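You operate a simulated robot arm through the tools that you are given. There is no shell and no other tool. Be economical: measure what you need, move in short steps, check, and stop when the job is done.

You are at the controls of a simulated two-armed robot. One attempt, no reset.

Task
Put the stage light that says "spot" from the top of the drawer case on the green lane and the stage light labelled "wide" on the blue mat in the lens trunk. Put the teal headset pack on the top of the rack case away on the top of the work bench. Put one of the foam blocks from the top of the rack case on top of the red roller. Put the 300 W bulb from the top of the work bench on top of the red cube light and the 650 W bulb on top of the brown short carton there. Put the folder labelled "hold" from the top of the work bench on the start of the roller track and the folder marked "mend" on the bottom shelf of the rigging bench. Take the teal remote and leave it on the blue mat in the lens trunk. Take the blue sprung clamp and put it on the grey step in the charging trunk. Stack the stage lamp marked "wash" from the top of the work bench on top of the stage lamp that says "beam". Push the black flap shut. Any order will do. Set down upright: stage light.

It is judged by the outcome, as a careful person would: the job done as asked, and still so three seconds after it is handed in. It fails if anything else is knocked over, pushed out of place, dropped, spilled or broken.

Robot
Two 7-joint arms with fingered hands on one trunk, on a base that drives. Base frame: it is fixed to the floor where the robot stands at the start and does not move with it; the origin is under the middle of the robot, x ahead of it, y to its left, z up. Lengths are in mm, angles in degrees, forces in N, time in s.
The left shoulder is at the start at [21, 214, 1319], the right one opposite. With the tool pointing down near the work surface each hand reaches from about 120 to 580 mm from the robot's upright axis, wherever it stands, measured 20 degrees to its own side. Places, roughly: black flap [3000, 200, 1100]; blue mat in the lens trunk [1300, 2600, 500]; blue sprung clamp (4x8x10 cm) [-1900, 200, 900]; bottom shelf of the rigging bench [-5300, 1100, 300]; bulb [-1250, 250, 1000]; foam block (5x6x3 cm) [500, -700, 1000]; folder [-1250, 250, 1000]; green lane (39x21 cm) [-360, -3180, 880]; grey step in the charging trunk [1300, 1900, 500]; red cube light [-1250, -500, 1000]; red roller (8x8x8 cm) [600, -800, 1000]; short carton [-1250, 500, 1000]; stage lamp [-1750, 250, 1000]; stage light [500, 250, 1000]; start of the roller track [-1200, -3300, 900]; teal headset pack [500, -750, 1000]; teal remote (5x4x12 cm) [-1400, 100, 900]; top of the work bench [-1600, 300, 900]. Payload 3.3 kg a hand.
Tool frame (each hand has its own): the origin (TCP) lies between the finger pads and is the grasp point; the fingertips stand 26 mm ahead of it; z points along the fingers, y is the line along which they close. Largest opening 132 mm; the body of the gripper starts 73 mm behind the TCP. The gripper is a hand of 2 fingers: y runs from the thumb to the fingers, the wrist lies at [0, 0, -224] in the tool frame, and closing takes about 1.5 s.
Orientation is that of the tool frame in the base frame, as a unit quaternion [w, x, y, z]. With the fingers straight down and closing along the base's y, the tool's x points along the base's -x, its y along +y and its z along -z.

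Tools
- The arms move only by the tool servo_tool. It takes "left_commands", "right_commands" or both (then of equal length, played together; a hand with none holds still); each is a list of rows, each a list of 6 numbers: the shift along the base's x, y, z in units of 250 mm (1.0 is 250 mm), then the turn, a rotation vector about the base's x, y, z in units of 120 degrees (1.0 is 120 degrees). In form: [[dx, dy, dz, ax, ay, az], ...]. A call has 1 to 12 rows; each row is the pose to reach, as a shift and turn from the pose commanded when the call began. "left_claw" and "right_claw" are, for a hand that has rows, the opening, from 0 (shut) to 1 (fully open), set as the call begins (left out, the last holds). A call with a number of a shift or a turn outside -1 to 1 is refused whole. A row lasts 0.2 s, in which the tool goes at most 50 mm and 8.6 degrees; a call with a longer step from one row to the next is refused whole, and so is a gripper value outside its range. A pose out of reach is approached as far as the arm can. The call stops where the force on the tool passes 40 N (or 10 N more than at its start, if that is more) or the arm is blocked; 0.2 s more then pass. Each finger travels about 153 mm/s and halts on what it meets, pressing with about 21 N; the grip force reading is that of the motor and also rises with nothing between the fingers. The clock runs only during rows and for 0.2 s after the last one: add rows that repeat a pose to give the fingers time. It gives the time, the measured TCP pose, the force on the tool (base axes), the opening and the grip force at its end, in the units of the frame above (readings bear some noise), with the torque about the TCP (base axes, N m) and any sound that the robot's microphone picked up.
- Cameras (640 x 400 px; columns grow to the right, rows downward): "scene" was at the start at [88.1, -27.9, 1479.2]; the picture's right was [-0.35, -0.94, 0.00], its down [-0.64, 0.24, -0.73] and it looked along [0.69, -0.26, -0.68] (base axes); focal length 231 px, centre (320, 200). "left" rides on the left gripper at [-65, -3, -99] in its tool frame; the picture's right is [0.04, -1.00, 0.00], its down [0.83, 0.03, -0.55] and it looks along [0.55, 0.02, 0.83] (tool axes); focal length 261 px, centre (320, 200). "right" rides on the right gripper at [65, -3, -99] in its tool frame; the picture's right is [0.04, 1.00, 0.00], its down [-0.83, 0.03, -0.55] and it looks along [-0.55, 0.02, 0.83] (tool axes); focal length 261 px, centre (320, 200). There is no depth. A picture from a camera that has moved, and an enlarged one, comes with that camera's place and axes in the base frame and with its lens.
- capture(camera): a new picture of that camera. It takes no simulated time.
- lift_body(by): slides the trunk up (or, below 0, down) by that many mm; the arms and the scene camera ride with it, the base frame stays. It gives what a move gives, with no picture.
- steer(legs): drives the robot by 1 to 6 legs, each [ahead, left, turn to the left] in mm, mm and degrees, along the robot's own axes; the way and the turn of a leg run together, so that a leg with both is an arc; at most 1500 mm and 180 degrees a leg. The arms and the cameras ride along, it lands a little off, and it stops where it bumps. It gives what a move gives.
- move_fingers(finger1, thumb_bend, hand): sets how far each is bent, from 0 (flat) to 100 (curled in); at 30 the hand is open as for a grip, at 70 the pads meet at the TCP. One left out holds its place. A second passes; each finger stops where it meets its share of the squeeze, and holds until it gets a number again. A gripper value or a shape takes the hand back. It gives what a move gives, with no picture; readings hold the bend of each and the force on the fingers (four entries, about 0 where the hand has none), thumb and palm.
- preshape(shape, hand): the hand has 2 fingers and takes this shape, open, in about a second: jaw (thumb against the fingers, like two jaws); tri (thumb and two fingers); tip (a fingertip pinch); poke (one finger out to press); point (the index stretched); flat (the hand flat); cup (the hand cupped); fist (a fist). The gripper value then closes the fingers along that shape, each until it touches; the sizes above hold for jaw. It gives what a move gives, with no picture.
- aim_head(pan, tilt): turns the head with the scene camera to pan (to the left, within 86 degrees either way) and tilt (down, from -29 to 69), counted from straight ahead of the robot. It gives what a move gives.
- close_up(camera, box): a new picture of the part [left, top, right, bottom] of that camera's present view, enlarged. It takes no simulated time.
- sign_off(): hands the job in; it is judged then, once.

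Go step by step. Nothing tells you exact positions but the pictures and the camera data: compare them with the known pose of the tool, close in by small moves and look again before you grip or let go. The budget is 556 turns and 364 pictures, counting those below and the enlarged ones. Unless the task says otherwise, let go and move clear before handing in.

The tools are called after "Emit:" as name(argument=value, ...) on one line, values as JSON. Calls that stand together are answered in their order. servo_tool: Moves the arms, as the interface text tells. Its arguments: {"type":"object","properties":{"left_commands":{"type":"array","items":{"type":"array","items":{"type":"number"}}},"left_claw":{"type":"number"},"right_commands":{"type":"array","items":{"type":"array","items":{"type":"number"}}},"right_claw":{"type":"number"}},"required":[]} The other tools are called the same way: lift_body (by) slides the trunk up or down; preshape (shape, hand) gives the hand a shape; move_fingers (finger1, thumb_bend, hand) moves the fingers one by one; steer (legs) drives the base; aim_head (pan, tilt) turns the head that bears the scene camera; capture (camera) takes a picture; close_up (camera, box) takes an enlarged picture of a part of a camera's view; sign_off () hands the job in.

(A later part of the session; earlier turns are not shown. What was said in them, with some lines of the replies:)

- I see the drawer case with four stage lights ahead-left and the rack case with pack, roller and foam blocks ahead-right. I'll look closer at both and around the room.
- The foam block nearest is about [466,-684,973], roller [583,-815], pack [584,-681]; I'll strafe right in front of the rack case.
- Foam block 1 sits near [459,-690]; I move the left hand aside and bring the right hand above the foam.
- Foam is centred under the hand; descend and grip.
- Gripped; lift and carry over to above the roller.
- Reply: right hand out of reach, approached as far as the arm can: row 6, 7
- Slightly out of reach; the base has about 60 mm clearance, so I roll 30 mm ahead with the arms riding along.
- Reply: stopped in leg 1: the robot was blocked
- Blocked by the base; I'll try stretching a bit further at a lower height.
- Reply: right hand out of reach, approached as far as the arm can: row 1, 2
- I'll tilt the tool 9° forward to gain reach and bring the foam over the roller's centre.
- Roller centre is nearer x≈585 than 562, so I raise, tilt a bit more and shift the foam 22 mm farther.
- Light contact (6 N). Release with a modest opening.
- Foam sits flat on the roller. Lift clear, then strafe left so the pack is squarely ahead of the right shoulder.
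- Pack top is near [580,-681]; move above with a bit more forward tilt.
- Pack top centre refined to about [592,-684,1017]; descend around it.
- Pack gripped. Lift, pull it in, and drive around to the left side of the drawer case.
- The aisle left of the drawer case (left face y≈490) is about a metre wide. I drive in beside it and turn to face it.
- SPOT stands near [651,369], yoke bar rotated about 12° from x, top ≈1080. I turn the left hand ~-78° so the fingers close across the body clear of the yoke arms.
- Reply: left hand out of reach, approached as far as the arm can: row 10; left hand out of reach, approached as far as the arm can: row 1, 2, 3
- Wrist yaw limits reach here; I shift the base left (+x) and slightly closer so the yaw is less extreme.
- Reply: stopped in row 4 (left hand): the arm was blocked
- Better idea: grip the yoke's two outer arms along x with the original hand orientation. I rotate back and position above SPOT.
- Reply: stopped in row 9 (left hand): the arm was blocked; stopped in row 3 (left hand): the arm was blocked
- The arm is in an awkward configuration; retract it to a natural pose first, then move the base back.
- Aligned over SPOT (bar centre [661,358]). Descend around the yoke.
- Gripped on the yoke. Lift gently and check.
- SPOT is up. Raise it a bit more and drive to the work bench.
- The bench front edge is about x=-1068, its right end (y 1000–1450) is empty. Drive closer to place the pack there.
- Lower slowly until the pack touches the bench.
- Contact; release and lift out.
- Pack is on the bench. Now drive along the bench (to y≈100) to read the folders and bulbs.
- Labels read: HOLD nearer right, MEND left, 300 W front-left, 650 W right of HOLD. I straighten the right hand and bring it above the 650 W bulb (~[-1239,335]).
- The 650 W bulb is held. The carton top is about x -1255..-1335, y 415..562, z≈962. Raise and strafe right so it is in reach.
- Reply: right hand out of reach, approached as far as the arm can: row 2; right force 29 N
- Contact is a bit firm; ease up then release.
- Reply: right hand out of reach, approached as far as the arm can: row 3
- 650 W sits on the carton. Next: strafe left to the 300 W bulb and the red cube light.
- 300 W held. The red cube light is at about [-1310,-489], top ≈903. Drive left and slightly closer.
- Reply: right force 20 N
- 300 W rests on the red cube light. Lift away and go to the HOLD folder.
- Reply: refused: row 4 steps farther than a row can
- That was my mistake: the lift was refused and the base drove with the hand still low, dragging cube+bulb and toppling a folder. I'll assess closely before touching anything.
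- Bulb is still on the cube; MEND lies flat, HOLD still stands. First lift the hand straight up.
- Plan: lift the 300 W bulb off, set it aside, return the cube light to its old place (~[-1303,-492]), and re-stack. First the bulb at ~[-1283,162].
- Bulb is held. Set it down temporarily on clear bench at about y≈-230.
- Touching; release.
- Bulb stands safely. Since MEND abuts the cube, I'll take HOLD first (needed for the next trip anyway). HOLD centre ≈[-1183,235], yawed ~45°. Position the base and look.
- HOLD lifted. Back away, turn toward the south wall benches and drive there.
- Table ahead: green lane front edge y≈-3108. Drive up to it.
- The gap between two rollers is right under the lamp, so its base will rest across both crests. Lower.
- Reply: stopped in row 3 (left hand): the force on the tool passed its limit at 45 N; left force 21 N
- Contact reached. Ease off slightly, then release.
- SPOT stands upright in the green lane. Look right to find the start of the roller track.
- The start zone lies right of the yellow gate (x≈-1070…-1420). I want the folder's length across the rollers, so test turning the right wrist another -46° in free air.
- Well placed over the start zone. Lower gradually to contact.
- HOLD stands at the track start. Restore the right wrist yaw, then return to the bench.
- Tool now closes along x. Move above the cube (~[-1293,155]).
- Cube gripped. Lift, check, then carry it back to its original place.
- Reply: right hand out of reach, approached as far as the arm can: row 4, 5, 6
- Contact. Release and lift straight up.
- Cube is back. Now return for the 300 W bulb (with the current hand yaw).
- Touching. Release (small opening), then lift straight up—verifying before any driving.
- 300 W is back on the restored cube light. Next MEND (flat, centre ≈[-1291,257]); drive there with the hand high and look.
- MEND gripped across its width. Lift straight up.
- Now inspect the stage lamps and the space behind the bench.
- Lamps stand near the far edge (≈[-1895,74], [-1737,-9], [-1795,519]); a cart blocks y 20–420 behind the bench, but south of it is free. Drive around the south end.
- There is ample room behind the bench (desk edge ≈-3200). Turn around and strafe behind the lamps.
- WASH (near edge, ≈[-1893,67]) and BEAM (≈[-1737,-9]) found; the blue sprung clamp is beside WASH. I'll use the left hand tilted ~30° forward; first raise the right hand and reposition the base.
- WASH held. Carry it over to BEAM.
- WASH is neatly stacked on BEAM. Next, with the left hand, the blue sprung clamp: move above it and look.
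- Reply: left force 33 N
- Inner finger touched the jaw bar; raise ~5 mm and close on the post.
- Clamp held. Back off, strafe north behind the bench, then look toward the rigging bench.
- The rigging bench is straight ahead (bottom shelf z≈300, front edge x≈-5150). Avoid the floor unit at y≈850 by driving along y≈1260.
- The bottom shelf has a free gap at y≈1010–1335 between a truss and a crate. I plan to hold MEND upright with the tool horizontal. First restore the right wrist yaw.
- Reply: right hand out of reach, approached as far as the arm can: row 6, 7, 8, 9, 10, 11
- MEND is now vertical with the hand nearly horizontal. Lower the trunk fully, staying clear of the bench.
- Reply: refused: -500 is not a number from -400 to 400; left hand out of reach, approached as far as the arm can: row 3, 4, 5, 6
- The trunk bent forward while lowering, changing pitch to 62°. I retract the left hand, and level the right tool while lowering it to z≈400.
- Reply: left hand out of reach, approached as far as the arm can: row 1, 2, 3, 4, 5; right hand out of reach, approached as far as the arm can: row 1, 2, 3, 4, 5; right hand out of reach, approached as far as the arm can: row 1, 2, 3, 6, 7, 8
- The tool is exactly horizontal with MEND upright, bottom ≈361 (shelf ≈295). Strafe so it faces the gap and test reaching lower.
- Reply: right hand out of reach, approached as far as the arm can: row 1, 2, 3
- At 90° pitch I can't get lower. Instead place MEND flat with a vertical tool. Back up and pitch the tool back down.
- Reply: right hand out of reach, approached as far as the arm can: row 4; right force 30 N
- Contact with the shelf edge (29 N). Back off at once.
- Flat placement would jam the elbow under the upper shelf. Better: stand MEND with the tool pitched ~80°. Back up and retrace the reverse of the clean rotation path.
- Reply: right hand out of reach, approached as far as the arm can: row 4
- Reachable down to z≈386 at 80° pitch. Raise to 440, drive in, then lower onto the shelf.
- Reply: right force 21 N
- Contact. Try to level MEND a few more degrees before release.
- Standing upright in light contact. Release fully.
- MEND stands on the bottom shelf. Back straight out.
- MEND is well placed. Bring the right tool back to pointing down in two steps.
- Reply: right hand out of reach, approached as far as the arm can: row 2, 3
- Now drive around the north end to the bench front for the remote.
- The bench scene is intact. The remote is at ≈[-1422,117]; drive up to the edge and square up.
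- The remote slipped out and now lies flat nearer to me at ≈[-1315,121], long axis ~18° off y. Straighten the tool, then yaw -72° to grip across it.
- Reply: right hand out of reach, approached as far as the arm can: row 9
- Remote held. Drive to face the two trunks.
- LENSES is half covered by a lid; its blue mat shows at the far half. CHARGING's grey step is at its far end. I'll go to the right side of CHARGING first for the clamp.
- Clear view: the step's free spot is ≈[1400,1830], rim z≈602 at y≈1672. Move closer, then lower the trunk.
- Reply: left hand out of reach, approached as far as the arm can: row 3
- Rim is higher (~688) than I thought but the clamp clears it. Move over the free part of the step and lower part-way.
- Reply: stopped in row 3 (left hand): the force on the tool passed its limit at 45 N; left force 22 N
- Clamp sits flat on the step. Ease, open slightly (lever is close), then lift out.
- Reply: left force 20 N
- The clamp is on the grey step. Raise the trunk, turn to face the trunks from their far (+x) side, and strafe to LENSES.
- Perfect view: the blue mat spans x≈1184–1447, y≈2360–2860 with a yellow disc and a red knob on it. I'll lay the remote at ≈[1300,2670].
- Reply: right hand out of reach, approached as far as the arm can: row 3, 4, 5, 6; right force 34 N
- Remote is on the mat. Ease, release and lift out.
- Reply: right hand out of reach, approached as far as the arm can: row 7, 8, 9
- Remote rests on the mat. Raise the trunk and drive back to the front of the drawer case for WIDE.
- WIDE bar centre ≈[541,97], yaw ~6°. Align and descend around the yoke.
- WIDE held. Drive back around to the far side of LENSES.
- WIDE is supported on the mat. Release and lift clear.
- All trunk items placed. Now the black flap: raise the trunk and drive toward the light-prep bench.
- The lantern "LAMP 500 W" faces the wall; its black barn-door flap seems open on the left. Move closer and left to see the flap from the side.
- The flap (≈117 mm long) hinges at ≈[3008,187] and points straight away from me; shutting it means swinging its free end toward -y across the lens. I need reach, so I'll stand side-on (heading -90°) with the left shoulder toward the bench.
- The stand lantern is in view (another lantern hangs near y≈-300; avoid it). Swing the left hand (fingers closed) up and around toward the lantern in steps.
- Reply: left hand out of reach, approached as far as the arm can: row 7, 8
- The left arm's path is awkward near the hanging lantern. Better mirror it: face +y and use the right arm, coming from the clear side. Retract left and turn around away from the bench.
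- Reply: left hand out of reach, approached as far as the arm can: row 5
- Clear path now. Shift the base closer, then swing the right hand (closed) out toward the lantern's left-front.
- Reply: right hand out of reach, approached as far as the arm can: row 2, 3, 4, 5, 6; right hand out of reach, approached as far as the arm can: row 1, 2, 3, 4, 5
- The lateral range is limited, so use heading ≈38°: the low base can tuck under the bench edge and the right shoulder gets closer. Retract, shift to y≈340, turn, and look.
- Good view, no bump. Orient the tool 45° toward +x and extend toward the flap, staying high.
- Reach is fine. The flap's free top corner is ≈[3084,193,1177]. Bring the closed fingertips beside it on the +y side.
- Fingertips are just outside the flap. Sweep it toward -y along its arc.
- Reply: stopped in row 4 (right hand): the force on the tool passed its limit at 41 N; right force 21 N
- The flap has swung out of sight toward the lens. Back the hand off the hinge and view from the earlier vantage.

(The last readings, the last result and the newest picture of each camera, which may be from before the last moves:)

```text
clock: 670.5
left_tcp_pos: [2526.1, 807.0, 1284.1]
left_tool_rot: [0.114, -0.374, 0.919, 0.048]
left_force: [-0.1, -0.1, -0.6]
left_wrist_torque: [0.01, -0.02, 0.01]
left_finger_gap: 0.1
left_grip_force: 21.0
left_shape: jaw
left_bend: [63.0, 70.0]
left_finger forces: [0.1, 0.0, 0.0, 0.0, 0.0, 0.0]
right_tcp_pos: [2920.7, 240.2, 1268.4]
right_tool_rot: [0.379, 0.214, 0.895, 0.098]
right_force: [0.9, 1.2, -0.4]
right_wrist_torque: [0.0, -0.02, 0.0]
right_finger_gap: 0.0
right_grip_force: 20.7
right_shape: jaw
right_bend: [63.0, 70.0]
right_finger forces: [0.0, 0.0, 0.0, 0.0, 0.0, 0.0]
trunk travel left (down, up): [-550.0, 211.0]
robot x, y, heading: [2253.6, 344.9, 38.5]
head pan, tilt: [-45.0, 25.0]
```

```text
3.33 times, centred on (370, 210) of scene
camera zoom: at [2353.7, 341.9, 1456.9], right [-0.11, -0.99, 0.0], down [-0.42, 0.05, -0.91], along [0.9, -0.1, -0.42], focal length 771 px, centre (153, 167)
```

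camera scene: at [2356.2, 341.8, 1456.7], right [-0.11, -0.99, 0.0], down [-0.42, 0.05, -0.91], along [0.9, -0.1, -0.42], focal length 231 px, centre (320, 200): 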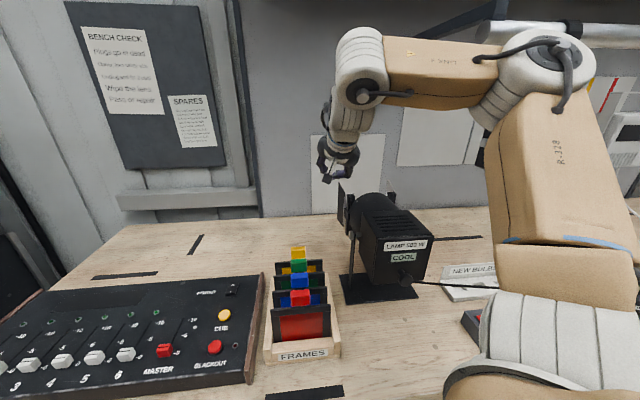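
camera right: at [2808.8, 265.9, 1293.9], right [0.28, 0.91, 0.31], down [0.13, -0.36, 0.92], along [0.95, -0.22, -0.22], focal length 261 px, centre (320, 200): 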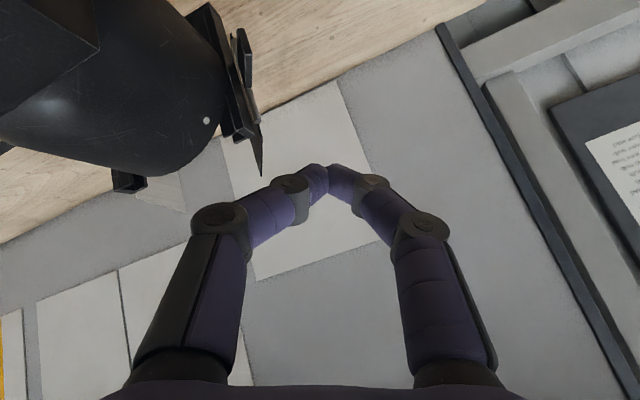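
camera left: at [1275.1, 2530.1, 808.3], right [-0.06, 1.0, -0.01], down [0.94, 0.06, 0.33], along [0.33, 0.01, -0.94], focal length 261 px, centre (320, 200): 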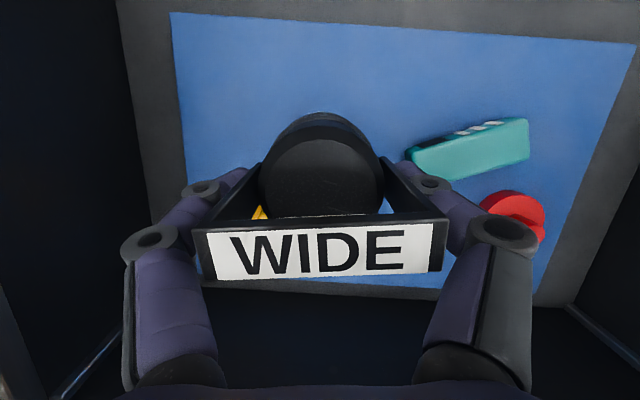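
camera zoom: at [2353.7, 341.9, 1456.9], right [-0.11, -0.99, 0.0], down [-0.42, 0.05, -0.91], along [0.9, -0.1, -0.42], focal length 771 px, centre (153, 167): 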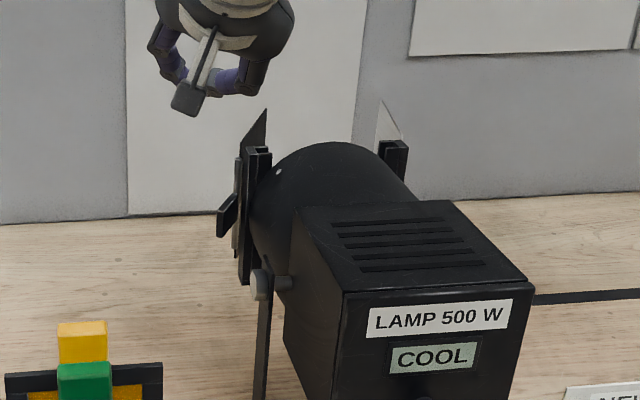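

The flap is now ~30° along. Approach again at its free end and push it further around.

Emit:
servo_tool(right_commands=[[0.14, -0.03, 0, 0, 0, 0], [0.3, -0.07, -0.02, 0, 0, 0], [0.44, -0.11, -0.1, 0, 0, 0], [0.533, -0.141, -0.23, 0, 0, 0], [0.533, -0.181, -0.4, 0, 0, 0]])

Emit:
servo_tool(right_commands=[[-0.004, -0.06, 0, 0, 0, 0], [-0.008, -0.108, 0, 0, 0, 0], [-0.024, -0.15, 0.004, 0, 0, 0], [-0.044, -0.188, 0.008, 0, 0, 0], [-0.07, -0.22, 0.012, 0, 0, 0], [-0.096, -0.248, 0.016, 0, 0, 0], [-0.126, -0.276, 0.034, 0, 0, 0], [-0.156, -0.3, 0.052, 0, 0, 0], [-0.188, -0.312, 0.08, 0, 0, 0]])

Emit:
close_up(camera="scene", box=[310, 150, 430, 270])

Emit:
capture(camera="right")

```text
clock: 671.7
left_tcp_pos: [2525.0, 806.9, 1285.6]
left_tool_rot: [0.115, -0.374, 0.919, 0.047]
left_force: [-1.0, -0.5, 0.2]
left_wrist_torque: [0.01, 0.0, 0.01]
left_finger_gap: 0.0
left_grip_force: 21.2
left_shape: jaw
left_bend: [63.0, 70.0]
left_finger forces: [0.0, 0.0, 0.0, 0.0, 0.1, 0.1]
right_tcp_pos: [3053.6, 195.0, 1174.7]
right_tool_rot: [0.382, 0.213, 0.893, 0.1]
right_force: [3.9, -0.7, 16.8]
right_wrist_torque: [-0.45, 0.33, 0.12]
right_finger_gap: 0.3
right_grip_force: 21.1
right_shape: jaw
right_bend: [62.0, 70.0]
right_finger forces: [0.1, 0.0, 0.0, 0.1, 16.6, 0.0]
trunk travel left (down, up): [-550.0, 211.0]
robot x, y, heading: [2255.5, 343.3, 38.4]
head pan, tilt: [-45.0, 25.0]
```

```text
clock: 672.8
left_tcp_pos: [2526.5, 806.9, 1286.0]
left_tool_rot: [0.113, -0.374, 0.919, 0.048]
left_force: [0.9, -0.2, -0.3]
left_wrist_torque: [-0.01, -0.01, -0.02]
left_finger_gap: 0.0
left_grip_force: 21.0
left_shape: jaw
left_bend: [63.0, 70.0]
left_finger forces: [0.0, 0.0, 0.0, 0.1, 0.0, 0.0]
right_tcp_pos: [3043.1, 150.0, 1178.2]
right_tool_rot: [0.385, 0.212, 0.892, 0.107]
right_force: [3.0, 7.5, 14.7]
right_wrist_torque: [-0.28, 0.24, -0.08]
right_finger_gap: 0.0
right_grip_force: 21.0
right_shape: jaw
right_bend: [62.0, 70.0]
right_finger forces: [0.1, 0.0, 0.0, 0.0, 15.4, 0.0]
trunk travel left (down, up): [-550.0, 211.0]
robot x, y, heading: [2253.4, 342.8, 39.1]
head pan, tilt: [-45.0, 25.0]
stopped in row 5 (right hand): the force on the tool passed its limit at 40 N (the readings are from after the stop); the commanded pose is now the measured one
```

```text
3.33 times, centred on (370, 210) of scene
camera zoom: at [2353.8, 342.7, 1456.8], right [-0.11, -0.99, 0.0], down [-0.42, 0.05, -0.91], along [0.9, -0.1, -0.42], focal length 771 px, centre (153, 167)
```

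zoom: 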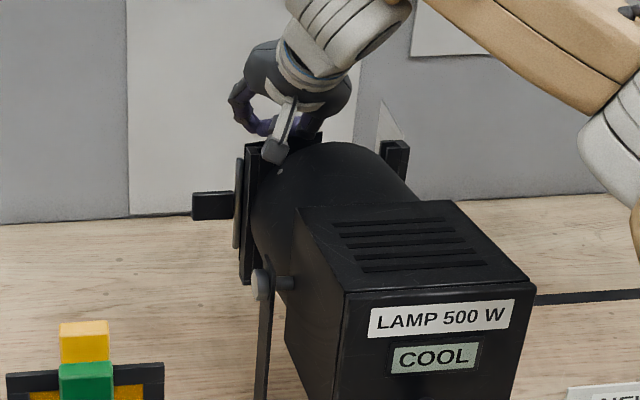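

```text
91 pictures are left
camera right: at [2930.0, 175.9, 1202.0], right [0.27, 0.91, 0.33], down [0.12, -0.37, 0.92], along [0.96, -0.21, -0.21], focal length 261 px, centre (320, 200)
```

right: 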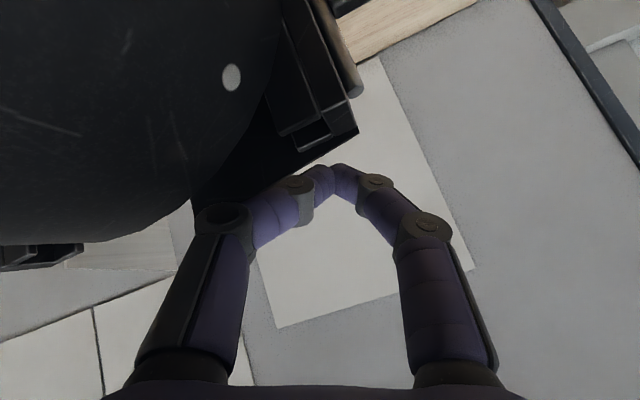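

The lever tab on the hinge now points to +y, so the flap is nearly across the lens. Lift off and inspect.

Emit:
servo_tool(right_commands=[[0, 0.02, 0.12, 0, 0, 0], [0, 0.1, 0.28, 0, 0, 0], [-0.12, 0.24, 0.36, 0, 0, 0], [-0.26, 0.38, 0.38, 0, 0, 0], [-0.42, 0.5, 0.38, 0, 0, 0]])

Emit:
close_up(camera="scene", box=[310, 150, 430, 270])

Emit:
capture(camera="right")

```text
refused: row 3 steps farther than a row can; nothing moved
```

```text
3.33 times, centred on (370, 210) of scene
camera zoom: at [2353.8, 342.7, 1456.8], right [-0.11, -0.99, 0.0], down [-0.42, 0.05, -0.91], along [0.9, -0.1, -0.42], focal length 771 px, centre (153, 167)
```

zoom: 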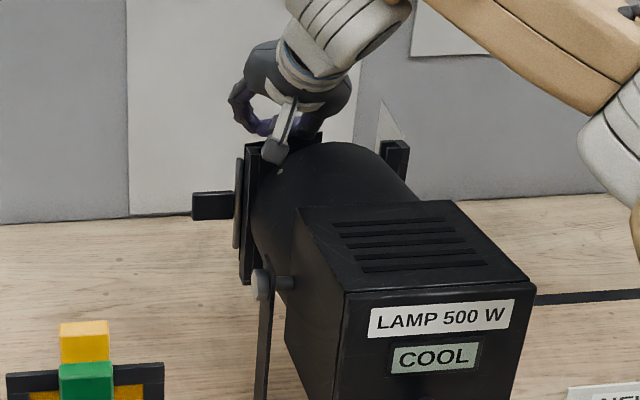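

```text
89 pictures are left
camera right: at [2930.0, 175.9, 1202.0], right [0.27, 0.91, 0.33], down [0.12, -0.37, 0.92], along [0.96, -0.21, -0.21], focal length 261 px, centre (320, 200)
```

right: 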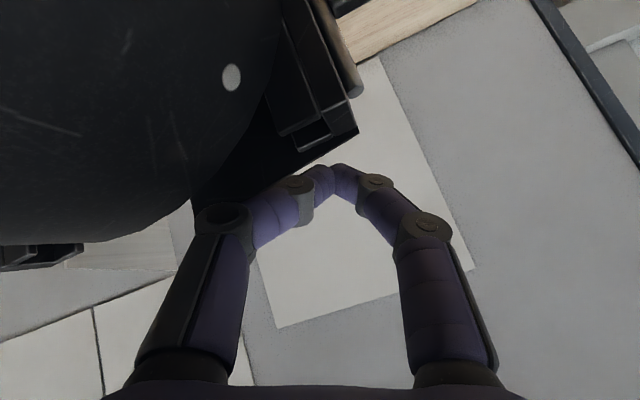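

Emit:
servo_tool(right_commands=[[0, 0.02, 0.12, 0, 0, 0], [0, 0.1, 0.26, 0, 0, 0], [-0.08, 0.2, 0.34, 0, 0, 0], [-0.18, 0.32, 0.38, 0, 0, 0], [-0.3, 0.44, 0.38, 0, 0, 0], [-0.42, 0.5, 0.38, 0, 0, 0]])

Emit:
close_up(camera="scene", box=[310, 150, 430, 270])

Emit:
capture(camera="right")

```text
clock: 674.2
left_tcp_pos: [2525.9, 806.5, 1286.1]
left_tool_rot: [0.114, -0.374, 0.919, 0.047]
left_force: [-0.3, 0.6, 0.7]
left_wrist_torque: [-0.04, -0.02, -0.01]
left_finger_gap: 0.0
left_grip_force: 21.0
left_shape: jaw
left_bend: [63.0, 70.0]
left_finger forces: [0.1, 0.0, 0.0, 0.0, 0.1, 0.0]
right_tcp_pos: [2935.7, 272.6, 1271.9]
right_tool_rot: [0.382, 0.214, 0.893, 0.103]
right_force: [0.3, -0.8, -1.2]
right_wrist_torque: [-0.01, -0.01, 0.04]
right_finger_gap: 0.0
right_grip_force: 20.8
right_shape: jaw
right_bend: [62.0, 70.0]
right_finger forces: [0.1, 0.1, 0.0, 0.0, 0.0, 0.0]
trunk travel left (down, up): [-550.0, 211.0]
robot x, y, heading: [2255.0, 343.7, 38.5]
head pan, tilt: [-45.0, 25.0]
```

```text
3.33 times, centred on (370, 210) of scene
camera zoom: at [2354.0, 342.4, 1456.9], right [-0.11, -0.99, 0.0], down [-0.42, 0.05, -0.91], along [0.9, -0.1, -0.42], focal length 771 px, centre (153, 167)
```

zoom: 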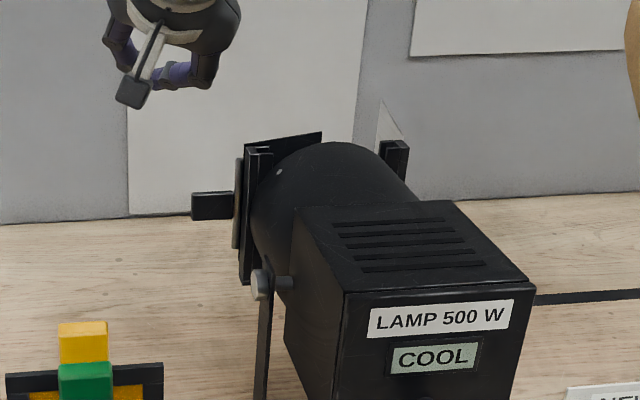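

```text
87 pictures are left
camera right: at [2822.9, 298.9, 1295.1], right [0.28, 0.91, 0.32], down [0.12, -0.36, 0.92], along [0.95, -0.22, -0.21], focal length 261 px, centre (320, 200)
```

right: 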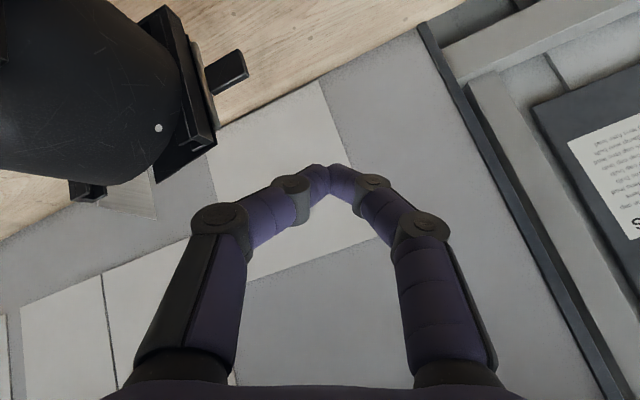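

Flap is ~83° closed. Finish by pushing the lever tab (≈[3000,228,1112]) away from me until it stops.

Emit:
servo_tool(right_commands=[[0.01, -0.08, -0.1, 0, 0, 0], [0.02, -0.15, -0.24, 0, 0, 0], [0.03, -0.178, -0.4, 0, 0, 0], [0.04, -0.178, -0.568, 0, 0, 0]])

Emit:
capture(camera="right")

Emit:
close_up(camera="scene", box=[310, 150, 430, 270])

```text
clock: 675.2
left_tcp_pos: [2528.1, 806.6, 1284.2]
left_tool_rot: [0.114, -0.375, 0.919, 0.049]
left_force: [0.4, -0.1, 0.5]
left_wrist_torque: [0.02, 0.0, -0.01]
left_finger_gap: 0.2
left_grip_force: 21.2
left_shape: jaw
left_bend: [63.0, 70.0]
left_finger forces: [0.0, 0.0, 0.0, 0.1, 0.1, 0.0]
right_tcp_pos: [2947.8, 227.4, 1127.9]
right_tool_rot: [0.382, 0.214, 0.893, 0.104]
right_force: [0.0, -0.3, 0.6]
right_wrist_torque: [-0.01, 0.02, 0.0]
right_finger_gap: 0.0
right_grip_force: 20.6
right_shape: jaw
right_bend: [62.0, 70.0]
right_finger forces: [0.0, 0.1, 0.1, 0.0, 0.0, 0.1]
trunk travel left (down, up): [-550.0, 211.0]
robot x, y, heading: [2253.2, 342.0, 38.4]
head pan, tilt: [-45.0, 25.0]
```

```text
86 pictures are left
camera right: at [2835.8, 253.6, 1151.6], right [0.28, 0.91, 0.32], down [0.12, -0.37, 0.92], along [0.95, -0.22, -0.21], focal length 261 px, centre (320, 200)
```

right: 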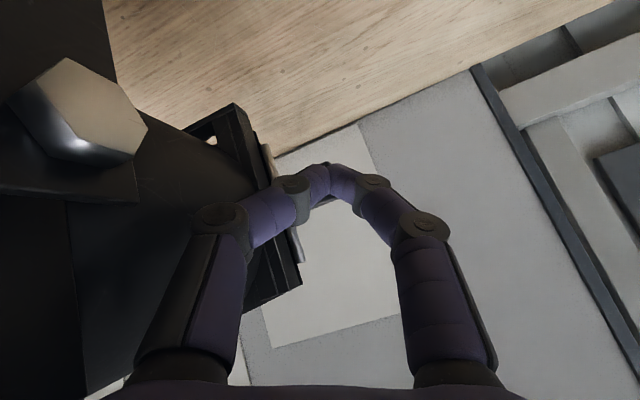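

```text
3.33 times, centred on (370, 210) of scene
camera zoom: at [2356.0, 342.0, 1456.8], right [-0.11, -0.99, 0.0], down [-0.42, 0.05, -0.91], along [0.9, -0.1, -0.42], focal length 771 px, centre (153, 167)
```

zoom: 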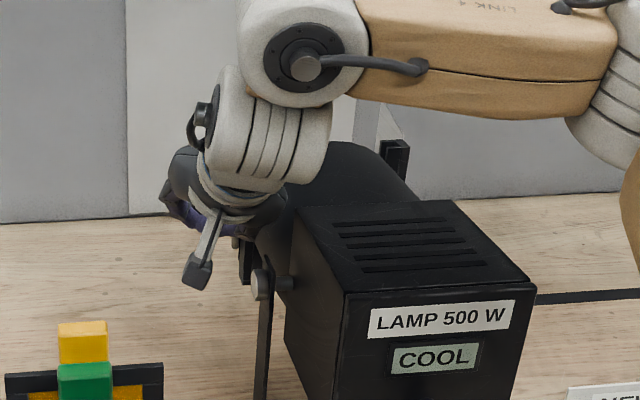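

Emit:
servo_tool(right_commands=[[0.03, 0, 0, 0, 0, 0], [0.06, 0, 0, 0, 0, 0], [0.085, 0, 0, 0, 0, 0], [0.11, 0, 0, 0, 0, 0], [0.135, 0, 0, 0, 0, 0], [0.16, 0, 0, 0, 0, 0], [0.18, 0, 0, 0, 0, 0]])

Emit:
capture(camera="right")

```text
clock: 676.8
left_tcp_pos: [2528.6, 805.9, 1285.4]
left_tool_rot: [0.114, -0.374, 0.919, 0.049]
left_force: [-0.7, -0.5, 0.4]
left_wrist_torque: [-0.01, 0.01, -0.01]
left_finger_gap: 0.0
left_grip_force: 21.1
left_shape: jaw
left_bend: [63.0, 70.0]
left_finger forces: [0.1, 0.0, 0.0, 0.1, 0.0, 0.1]
right_tcp_pos: [2992.2, 227.6, 1127.9]
right_tool_rot: [0.381, 0.214, 0.894, 0.103]
right_force: [0.5, -0.9, -0.4]
right_wrist_torque: [-0.01, -0.03, -0.01]
right_finger_gap: 0.1
right_grip_force: 21.1
right_shape: jaw
right_bend: [62.0, 70.0]
right_finger forces: [0.0, 0.0, 0.0, 0.0, 0.1, 0.1]
trunk travel left (down, up): [-550.0, 211.0]
robot x, y, heading: [2252.8, 339.0, 38.6]
head pan, tilt: [-45.0, 25.0]
```

```text
84 pictures are left
camera right: at [2880.4, 253.7, 1152.1], right [0.28, 0.91, 0.32], down [0.12, -0.37, 0.92], along [0.95, -0.22, -0.21], focal length 261 px, centre (320, 200)
```

right: 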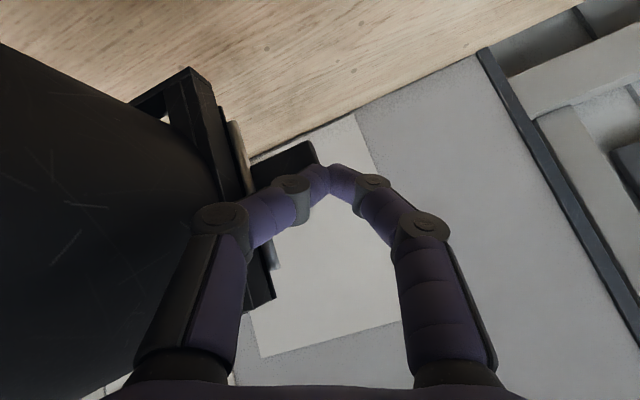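

No contact—the tip passed over the tab. Back up, go 20 mm lower and slightly toward the lantern, and push again.

Emit:
servo_tool(right_commands=[[-0.1, 0, 0, 0, 0, 0], [-0.2, 0, 0, 0, 0, 0], [-0.2, -0.03, -0.085, 0, 0, 0]])

Emit:
servo_tool(right_commands=[[0.05, 0, 0, 0, 0, 0], [0.08, 0, 0, 0, 0, 0], [0.11, 0, 0, 0, 0, 0], [0.135, 0, 0, 0, 0, 0], [0.16, 0, 0, 0, 0, 0], [0.18, 0, 0, 0, 0, 0], [0.2, 0, 0, 0, 0, 0]])

Emit:
capture(camera="right")

```text
clock: 677.6
left_tcp_pos: [2529.0, 808.1, 1284.2]
left_tool_rot: [0.113, -0.375, 0.919, 0.048]
left_force: [0.1, 0.4, 0.1]
left_wrist_torque: [-0.02, -0.03, 0.01]
left_finger_gap: 0.1
left_grip_force: 21.2
left_shape: jaw
left_bend: [63.0, 70.0]
left_finger forces: [0.0, 0.0, 0.0, 0.0, 0.1, 0.0]
right_tcp_pos: [2944.0, 222.3, 1107.6]
right_tool_rot: [0.384, 0.214, 0.892, 0.105]
right_force: [10.7, 1.6, 10.3]
right_wrist_torque: [-0.35, 0.6, 0.26]
right_finger_gap: 0.0
right_grip_force: 21.4
right_shape: jaw
right_bend: [62.0, 70.0]
right_finger forces: [0.0, 0.0, 0.0, 0.1, 14.4, 0.0]
trunk travel left (down, up): [-550.0, 211.0]
robot x, y, heading: [2255.5, 344.8, 38.5]
head pan, tilt: [-45.0, 25.0]
```

```text
clock: 679.2
left_tcp_pos: [2527.5, 806.3, 1284.7]
left_tool_rot: [0.114, -0.374, 0.919, 0.049]
left_force: [-0.9, -0.5, 0.5]
left_wrist_torque: [-0.02, 0.02, 0.0]
left_finger_gap: 0.3
left_grip_force: 20.9
left_shape: jaw
left_bend: [63.0, 70.0]
left_finger forces: [0.0, 0.0, 0.0, 0.1, 0.0, 0.0]
right_tcp_pos: [2992.5, 221.8, 1107.1]
right_tool_rot: [0.382, 0.213, 0.893, 0.104]
right_force: [-5.4, 1.8, -1.5]
right_wrist_torque: [0.01, 0.11, 0.07]
right_finger_gap: 0.0
right_grip_force: 21.0
right_shape: jaw
right_bend: [63.0, 70.0]
right_finger forces: [0.0, 0.0, 0.0, 0.0, 0.0, 0.1]
trunk travel left (down, up): [-550.0, 211.0]
robot x, y, heading: [2253.7, 346.4, 38.5]
head pan, tilt: [-45.0, 25.0]
```

```text
83 pictures are left
camera right: at [2880.0, 246.5, 1131.2], right [0.28, 0.91, 0.32], down [0.12, -0.36, 0.92], along [0.95, -0.21, -0.21], focal length 261 px, centre (320, 200)
```

right: 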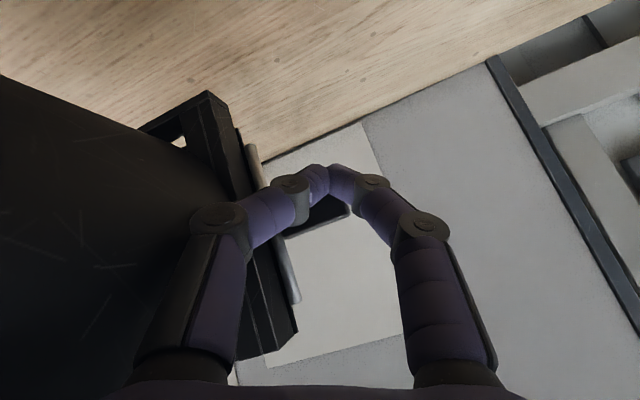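

Contact with the tab (5 N). Push a little further until it firmly stops.

Emit:
servo_tool(right_commands=[[0.02, 0, 0, 0, 0, 0], [0.04, 0, 0, 0, 0, 0], [0.06, 0, 0, 0, 0, 0], [0.06, 0, 0, 0, 0, 0]])

Emit:
close_up(camera="scene", box=[310, 150, 430, 270])

```text
clock: 679.9
left_tcp_pos: [2523.8, 806.5, 1285.5]
left_tool_rot: [0.115, -0.374, 0.919, 0.048]
left_force: [0.1, -0.6, 0.2]
left_wrist_torque: [-0.01, -0.02, 0.0]
left_finger_gap: 0.0
left_grip_force: 20.9
left_shape: jaw
left_bend: [63.0, 70.0]
left_finger forces: [0.0, 0.0, 0.0, 0.0, 0.0, 0.1]
right_tcp_pos: [2996.0, 224.6, 1105.5]
right_tool_rot: [0.377, 0.207, 0.897, 0.104]
right_force: [-24.0, 2.9, 4.7]
right_wrist_torque: [0.06, 0.2, 0.07]
right_finger_gap: 0.1
right_grip_force: 20.7
right_shape: jaw
right_bend: [68.0, 69.0]
right_finger forces: [0.0, 0.1, 0.1, 0.0, 0.0, 0.0]
trunk travel left (down, up): [-550.0, 211.0]
robot x, y, heading: [2254.8, 344.7, 38.4]
head pan, tilt: [-45.0, 25.0]
stopped in row 3 (right hand): the force on the tool passed its limit at 42 N (the readings are from after the stop); the commanded pose is now the measured one
```

```text
3.33 times, centred on (370, 210) of scene
camera zoom: at [2349.8, 341.9, 1457.4], right [-0.11, -0.99, 0.0], down [-0.42, 0.05, -0.91], along [0.9, -0.1, -0.42], focal length 771 px, centre (153, 167)
```

zoom: 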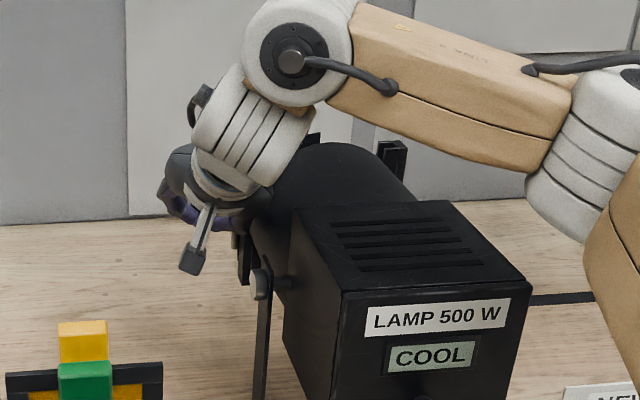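

Firm stop reached. Withdraw sideways and up, then verify.

Emit:
servo_tool(right_commands=[[-0.03, 0.02, 0.01, 0, 0, 0], [-0.05, 0.16, 0.06, 0, 0, 0], [-0.08, 0.26, 0.2, 0, 0, 0], [-0.12, 0.3, 0.38, 0, 0, 0], [-0.22, 0.3, 0.52, 0, 0, 0], [-0.36, 0.3, 0.6, 0, 0, 0]])

Emit:
close_up(camera="scene", box=[310, 150, 430, 270])

Emit:
capture(camera="right")

```text
clock: 681.3
left_tcp_pos: [2526.0, 806.5, 1284.4]
left_tool_rot: [0.115, -0.373, 0.92, 0.047]
left_force: [-0.5, -0.7, 0.2]
left_wrist_torque: [-0.01, -0.04, 0.01]
left_finger_gap: 0.1
left_grip_force: 21.4
left_shape: jaw
left_bend: [63.0, 70.0]
left_finger forces: [0.0, 0.1, 0.0, 0.0, 0.0, 0.1]
right_tcp_pos: [2909.7, 298.0, 1254.6]
right_tool_rot: [0.378, 0.209, 0.896, 0.103]
right_force: [-0.9, 0.4, 0.6]
right_wrist_torque: [-0.02, -0.01, 0.02]
right_finger_gap: 0.1
right_grip_force: 20.3
right_shape: jaw
right_bend: [64.0, 69.0]
right_finger forces: [0.1, 0.0, 0.0, 0.1, 0.0, 0.0]
trunk travel left (down, up): [-550.0, 211.0]
robot x, y, heading: [2255.6, 345.3, 38.9]
head pan, tilt: [-45.0, 25.0]
```

```text
3.33 times, centred on (370, 210) of scene
camera zoom: at [2353.2, 342.5, 1457.0], right [-0.11, -0.99, 0.0], down [-0.42, 0.05, -0.91], along [0.9, -0.1, -0.42], focal length 771 px, centre (153, 167)
```

zoom: 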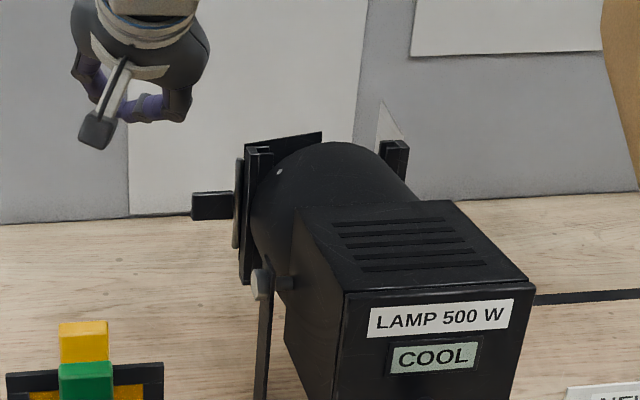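

```text
80 pictures are left
camera right: at [2797.3, 323.3, 1280.2], right [0.27, 0.91, 0.32], down [0.14, -0.36, 0.92], along [0.95, -0.21, -0.22], focal length 261 px, centre (320, 200)
```

right: 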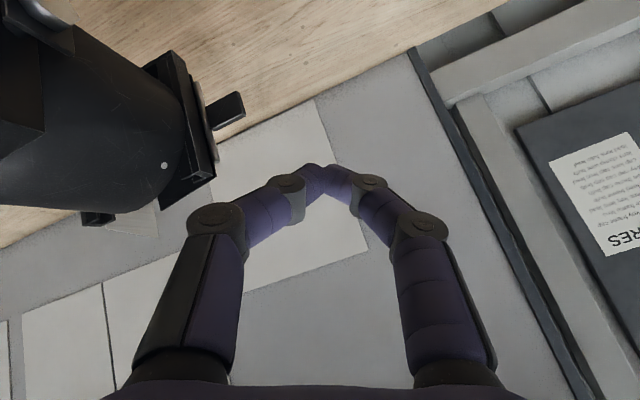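

The flap is at its closed stop and the lantern hasn't moved. Pull the arm back and back the robot off the bench.

Emit:
servo_tool(right_commands=[[-0.16, 0.02, 0.02, 0, 0, 0], [-0.34, 0.04, 0.02, 0, 0, 0], [-0.52, 0.06, 0.02, 0, 0, 0], [-0.7, 0.08, 0.02, 0, 0, 0], [-0.88, 0.1, 0.02, 0, 0, 0]])

Emit:
steer(legs=[[-350, 0, 0]])

Emit:
aim_head(pan=-38, tilt=15)

Emit:
capture(camera="scene")

```text
clock: 682.5
left_tcp_pos: [2525.6, 806.9, 1284.3]
left_tool_rot: [0.115, -0.374, 0.919, 0.048]
left_force: [0.0, 0.5, -0.3]
left_wrist_torque: [0.04, -0.02, 0.01]
left_finger_gap: 0.0
left_grip_force: 21.5
left_shape: jaw
left_bend: [63.0, 70.0]
left_finger forces: [0.1, 0.0, 0.1, 0.0, 0.0, 0.0]
right_tcp_pos: [2689.9, 323.7, 1259.0]
right_tool_rot: [0.378, 0.209, 0.896, 0.102]
right_force: [0.4, 0.2, 0.5]
right_wrist_torque: [-0.02, 0.0, -0.01]
right_finger_gap: 0.0
right_grip_force: 20.8
right_shape: jaw
right_bend: [64.0, 69.0]
right_finger forces: [0.0, 0.0, 0.0, 0.0, 0.1, 0.0]
trunk travel left (down, up): [-550.0, 211.0]
robot x, y, heading: [2252.9, 340.1, 38.6]
head pan, tilt: [-45.0, 25.0]
```

```text
clock: 684.7
left_tcp_pos: [2251.2, 586.1, 1284.9]
left_tool_rot: [0.113, -0.376, 0.919, 0.049]
left_force: [-0.3, -0.1, -0.7]
left_wrist_torque: [0.02, 0.01, -0.02]
left_finger_gap: 0.2
left_grip_force: 21.3
left_shape: jaw
left_bend: [63.0, 70.0]
left_finger forces: [0.0, 0.0, 0.0, 0.0, 0.1, 0.1]
right_tcp_pos: [2415.9, 104.3, 1260.2]
right_tool_rot: [0.377, 0.209, 0.896, 0.103]
right_force: [-0.2, -0.2, -0.4]
right_wrist_torque: [0.03, 0.01, -0.01]
right_finger_gap: 0.4
right_grip_force: 21.3
right_shape: jaw
right_bend: [64.0, 69.0]
right_finger forces: [0.0, 0.0, 0.1, 0.1, 0.1, 0.0]
trunk travel left (down, up): [-550.0, 211.0]
robot x, y, heading: [1978.5, 123.0, 38.7]
head pan, tilt: [-45.0, 25.0]
```

```text
clock: 685.5
left_tcp_pos: [2252.7, 588.0, 1284.7]
left_tool_rot: [0.113, -0.375, 0.919, 0.049]
left_force: [-0.1, 0.3, 0.5]
left_wrist_torque: [0.01, 0.0, 0.01]
left_finger_gap: 0.0
left_grip_force: 21.1
left_shape: jaw
left_bend: [63.0, 70.0]
left_finger forces: [0.1, 0.1, 0.1, 0.0, 0.0, 0.0]
right_tcp_pos: [2417.8, 104.5, 1257.5]
right_tool_rot: [0.377, 0.208, 0.897, 0.104]
right_force: [0.3, 0.9, 0.1]
right_wrist_torque: [-0.02, 0.02, 0.03]
right_finger_gap: 0.0
right_grip_force: 20.4
right_shape: jaw
right_bend: [64.0, 69.0]
right_finger forces: [0.0, 0.0, 0.0, 0.1, 0.1, 0.1]
trunk travel left (down, up): [-550.0, 211.0]
robot x, y, heading: [1976.4, 127.6, 38.9]
head pan, tilt: [-38.0, 15.0]
```

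```text
79 pictures are left
camera scene: at [2082.0, 134.4, 1473.0], right [0.01, -1.0, 0.0], down [-0.26, 0.0, -0.97], along [0.97, 0.01, -0.26], focal length 231 px, centre (320, 200)
```

scene: 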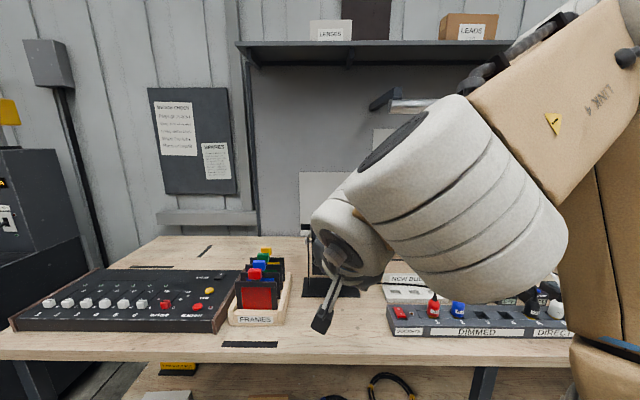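

All items are placed, the flap is shut, and both hands are empty and clear, so I'm handing the job in.

Emit:
sign_off()

```text
The job is handed in.
```

I've finished and handed in the job: every item is where you asked and the black flap is pushed shut. There were three mishaps along the way:

- **Red cube light:** I dragged it along the bench with the 300 W bulb on it, which knocked over the "mend" folder and turned "hold". I put the cube back close to its original spot and angle and re-stacked the bulb. Both folders then went to their places, standing upright.
- **Remote:** it slipped from the grip and fell over on the bench before I picked it up again. It now lies flat on the blue mat.
- **Rigging bench:** the "mend" folder bumped the front edge of the bottom shelf while I was placing it. I saw nothing move.
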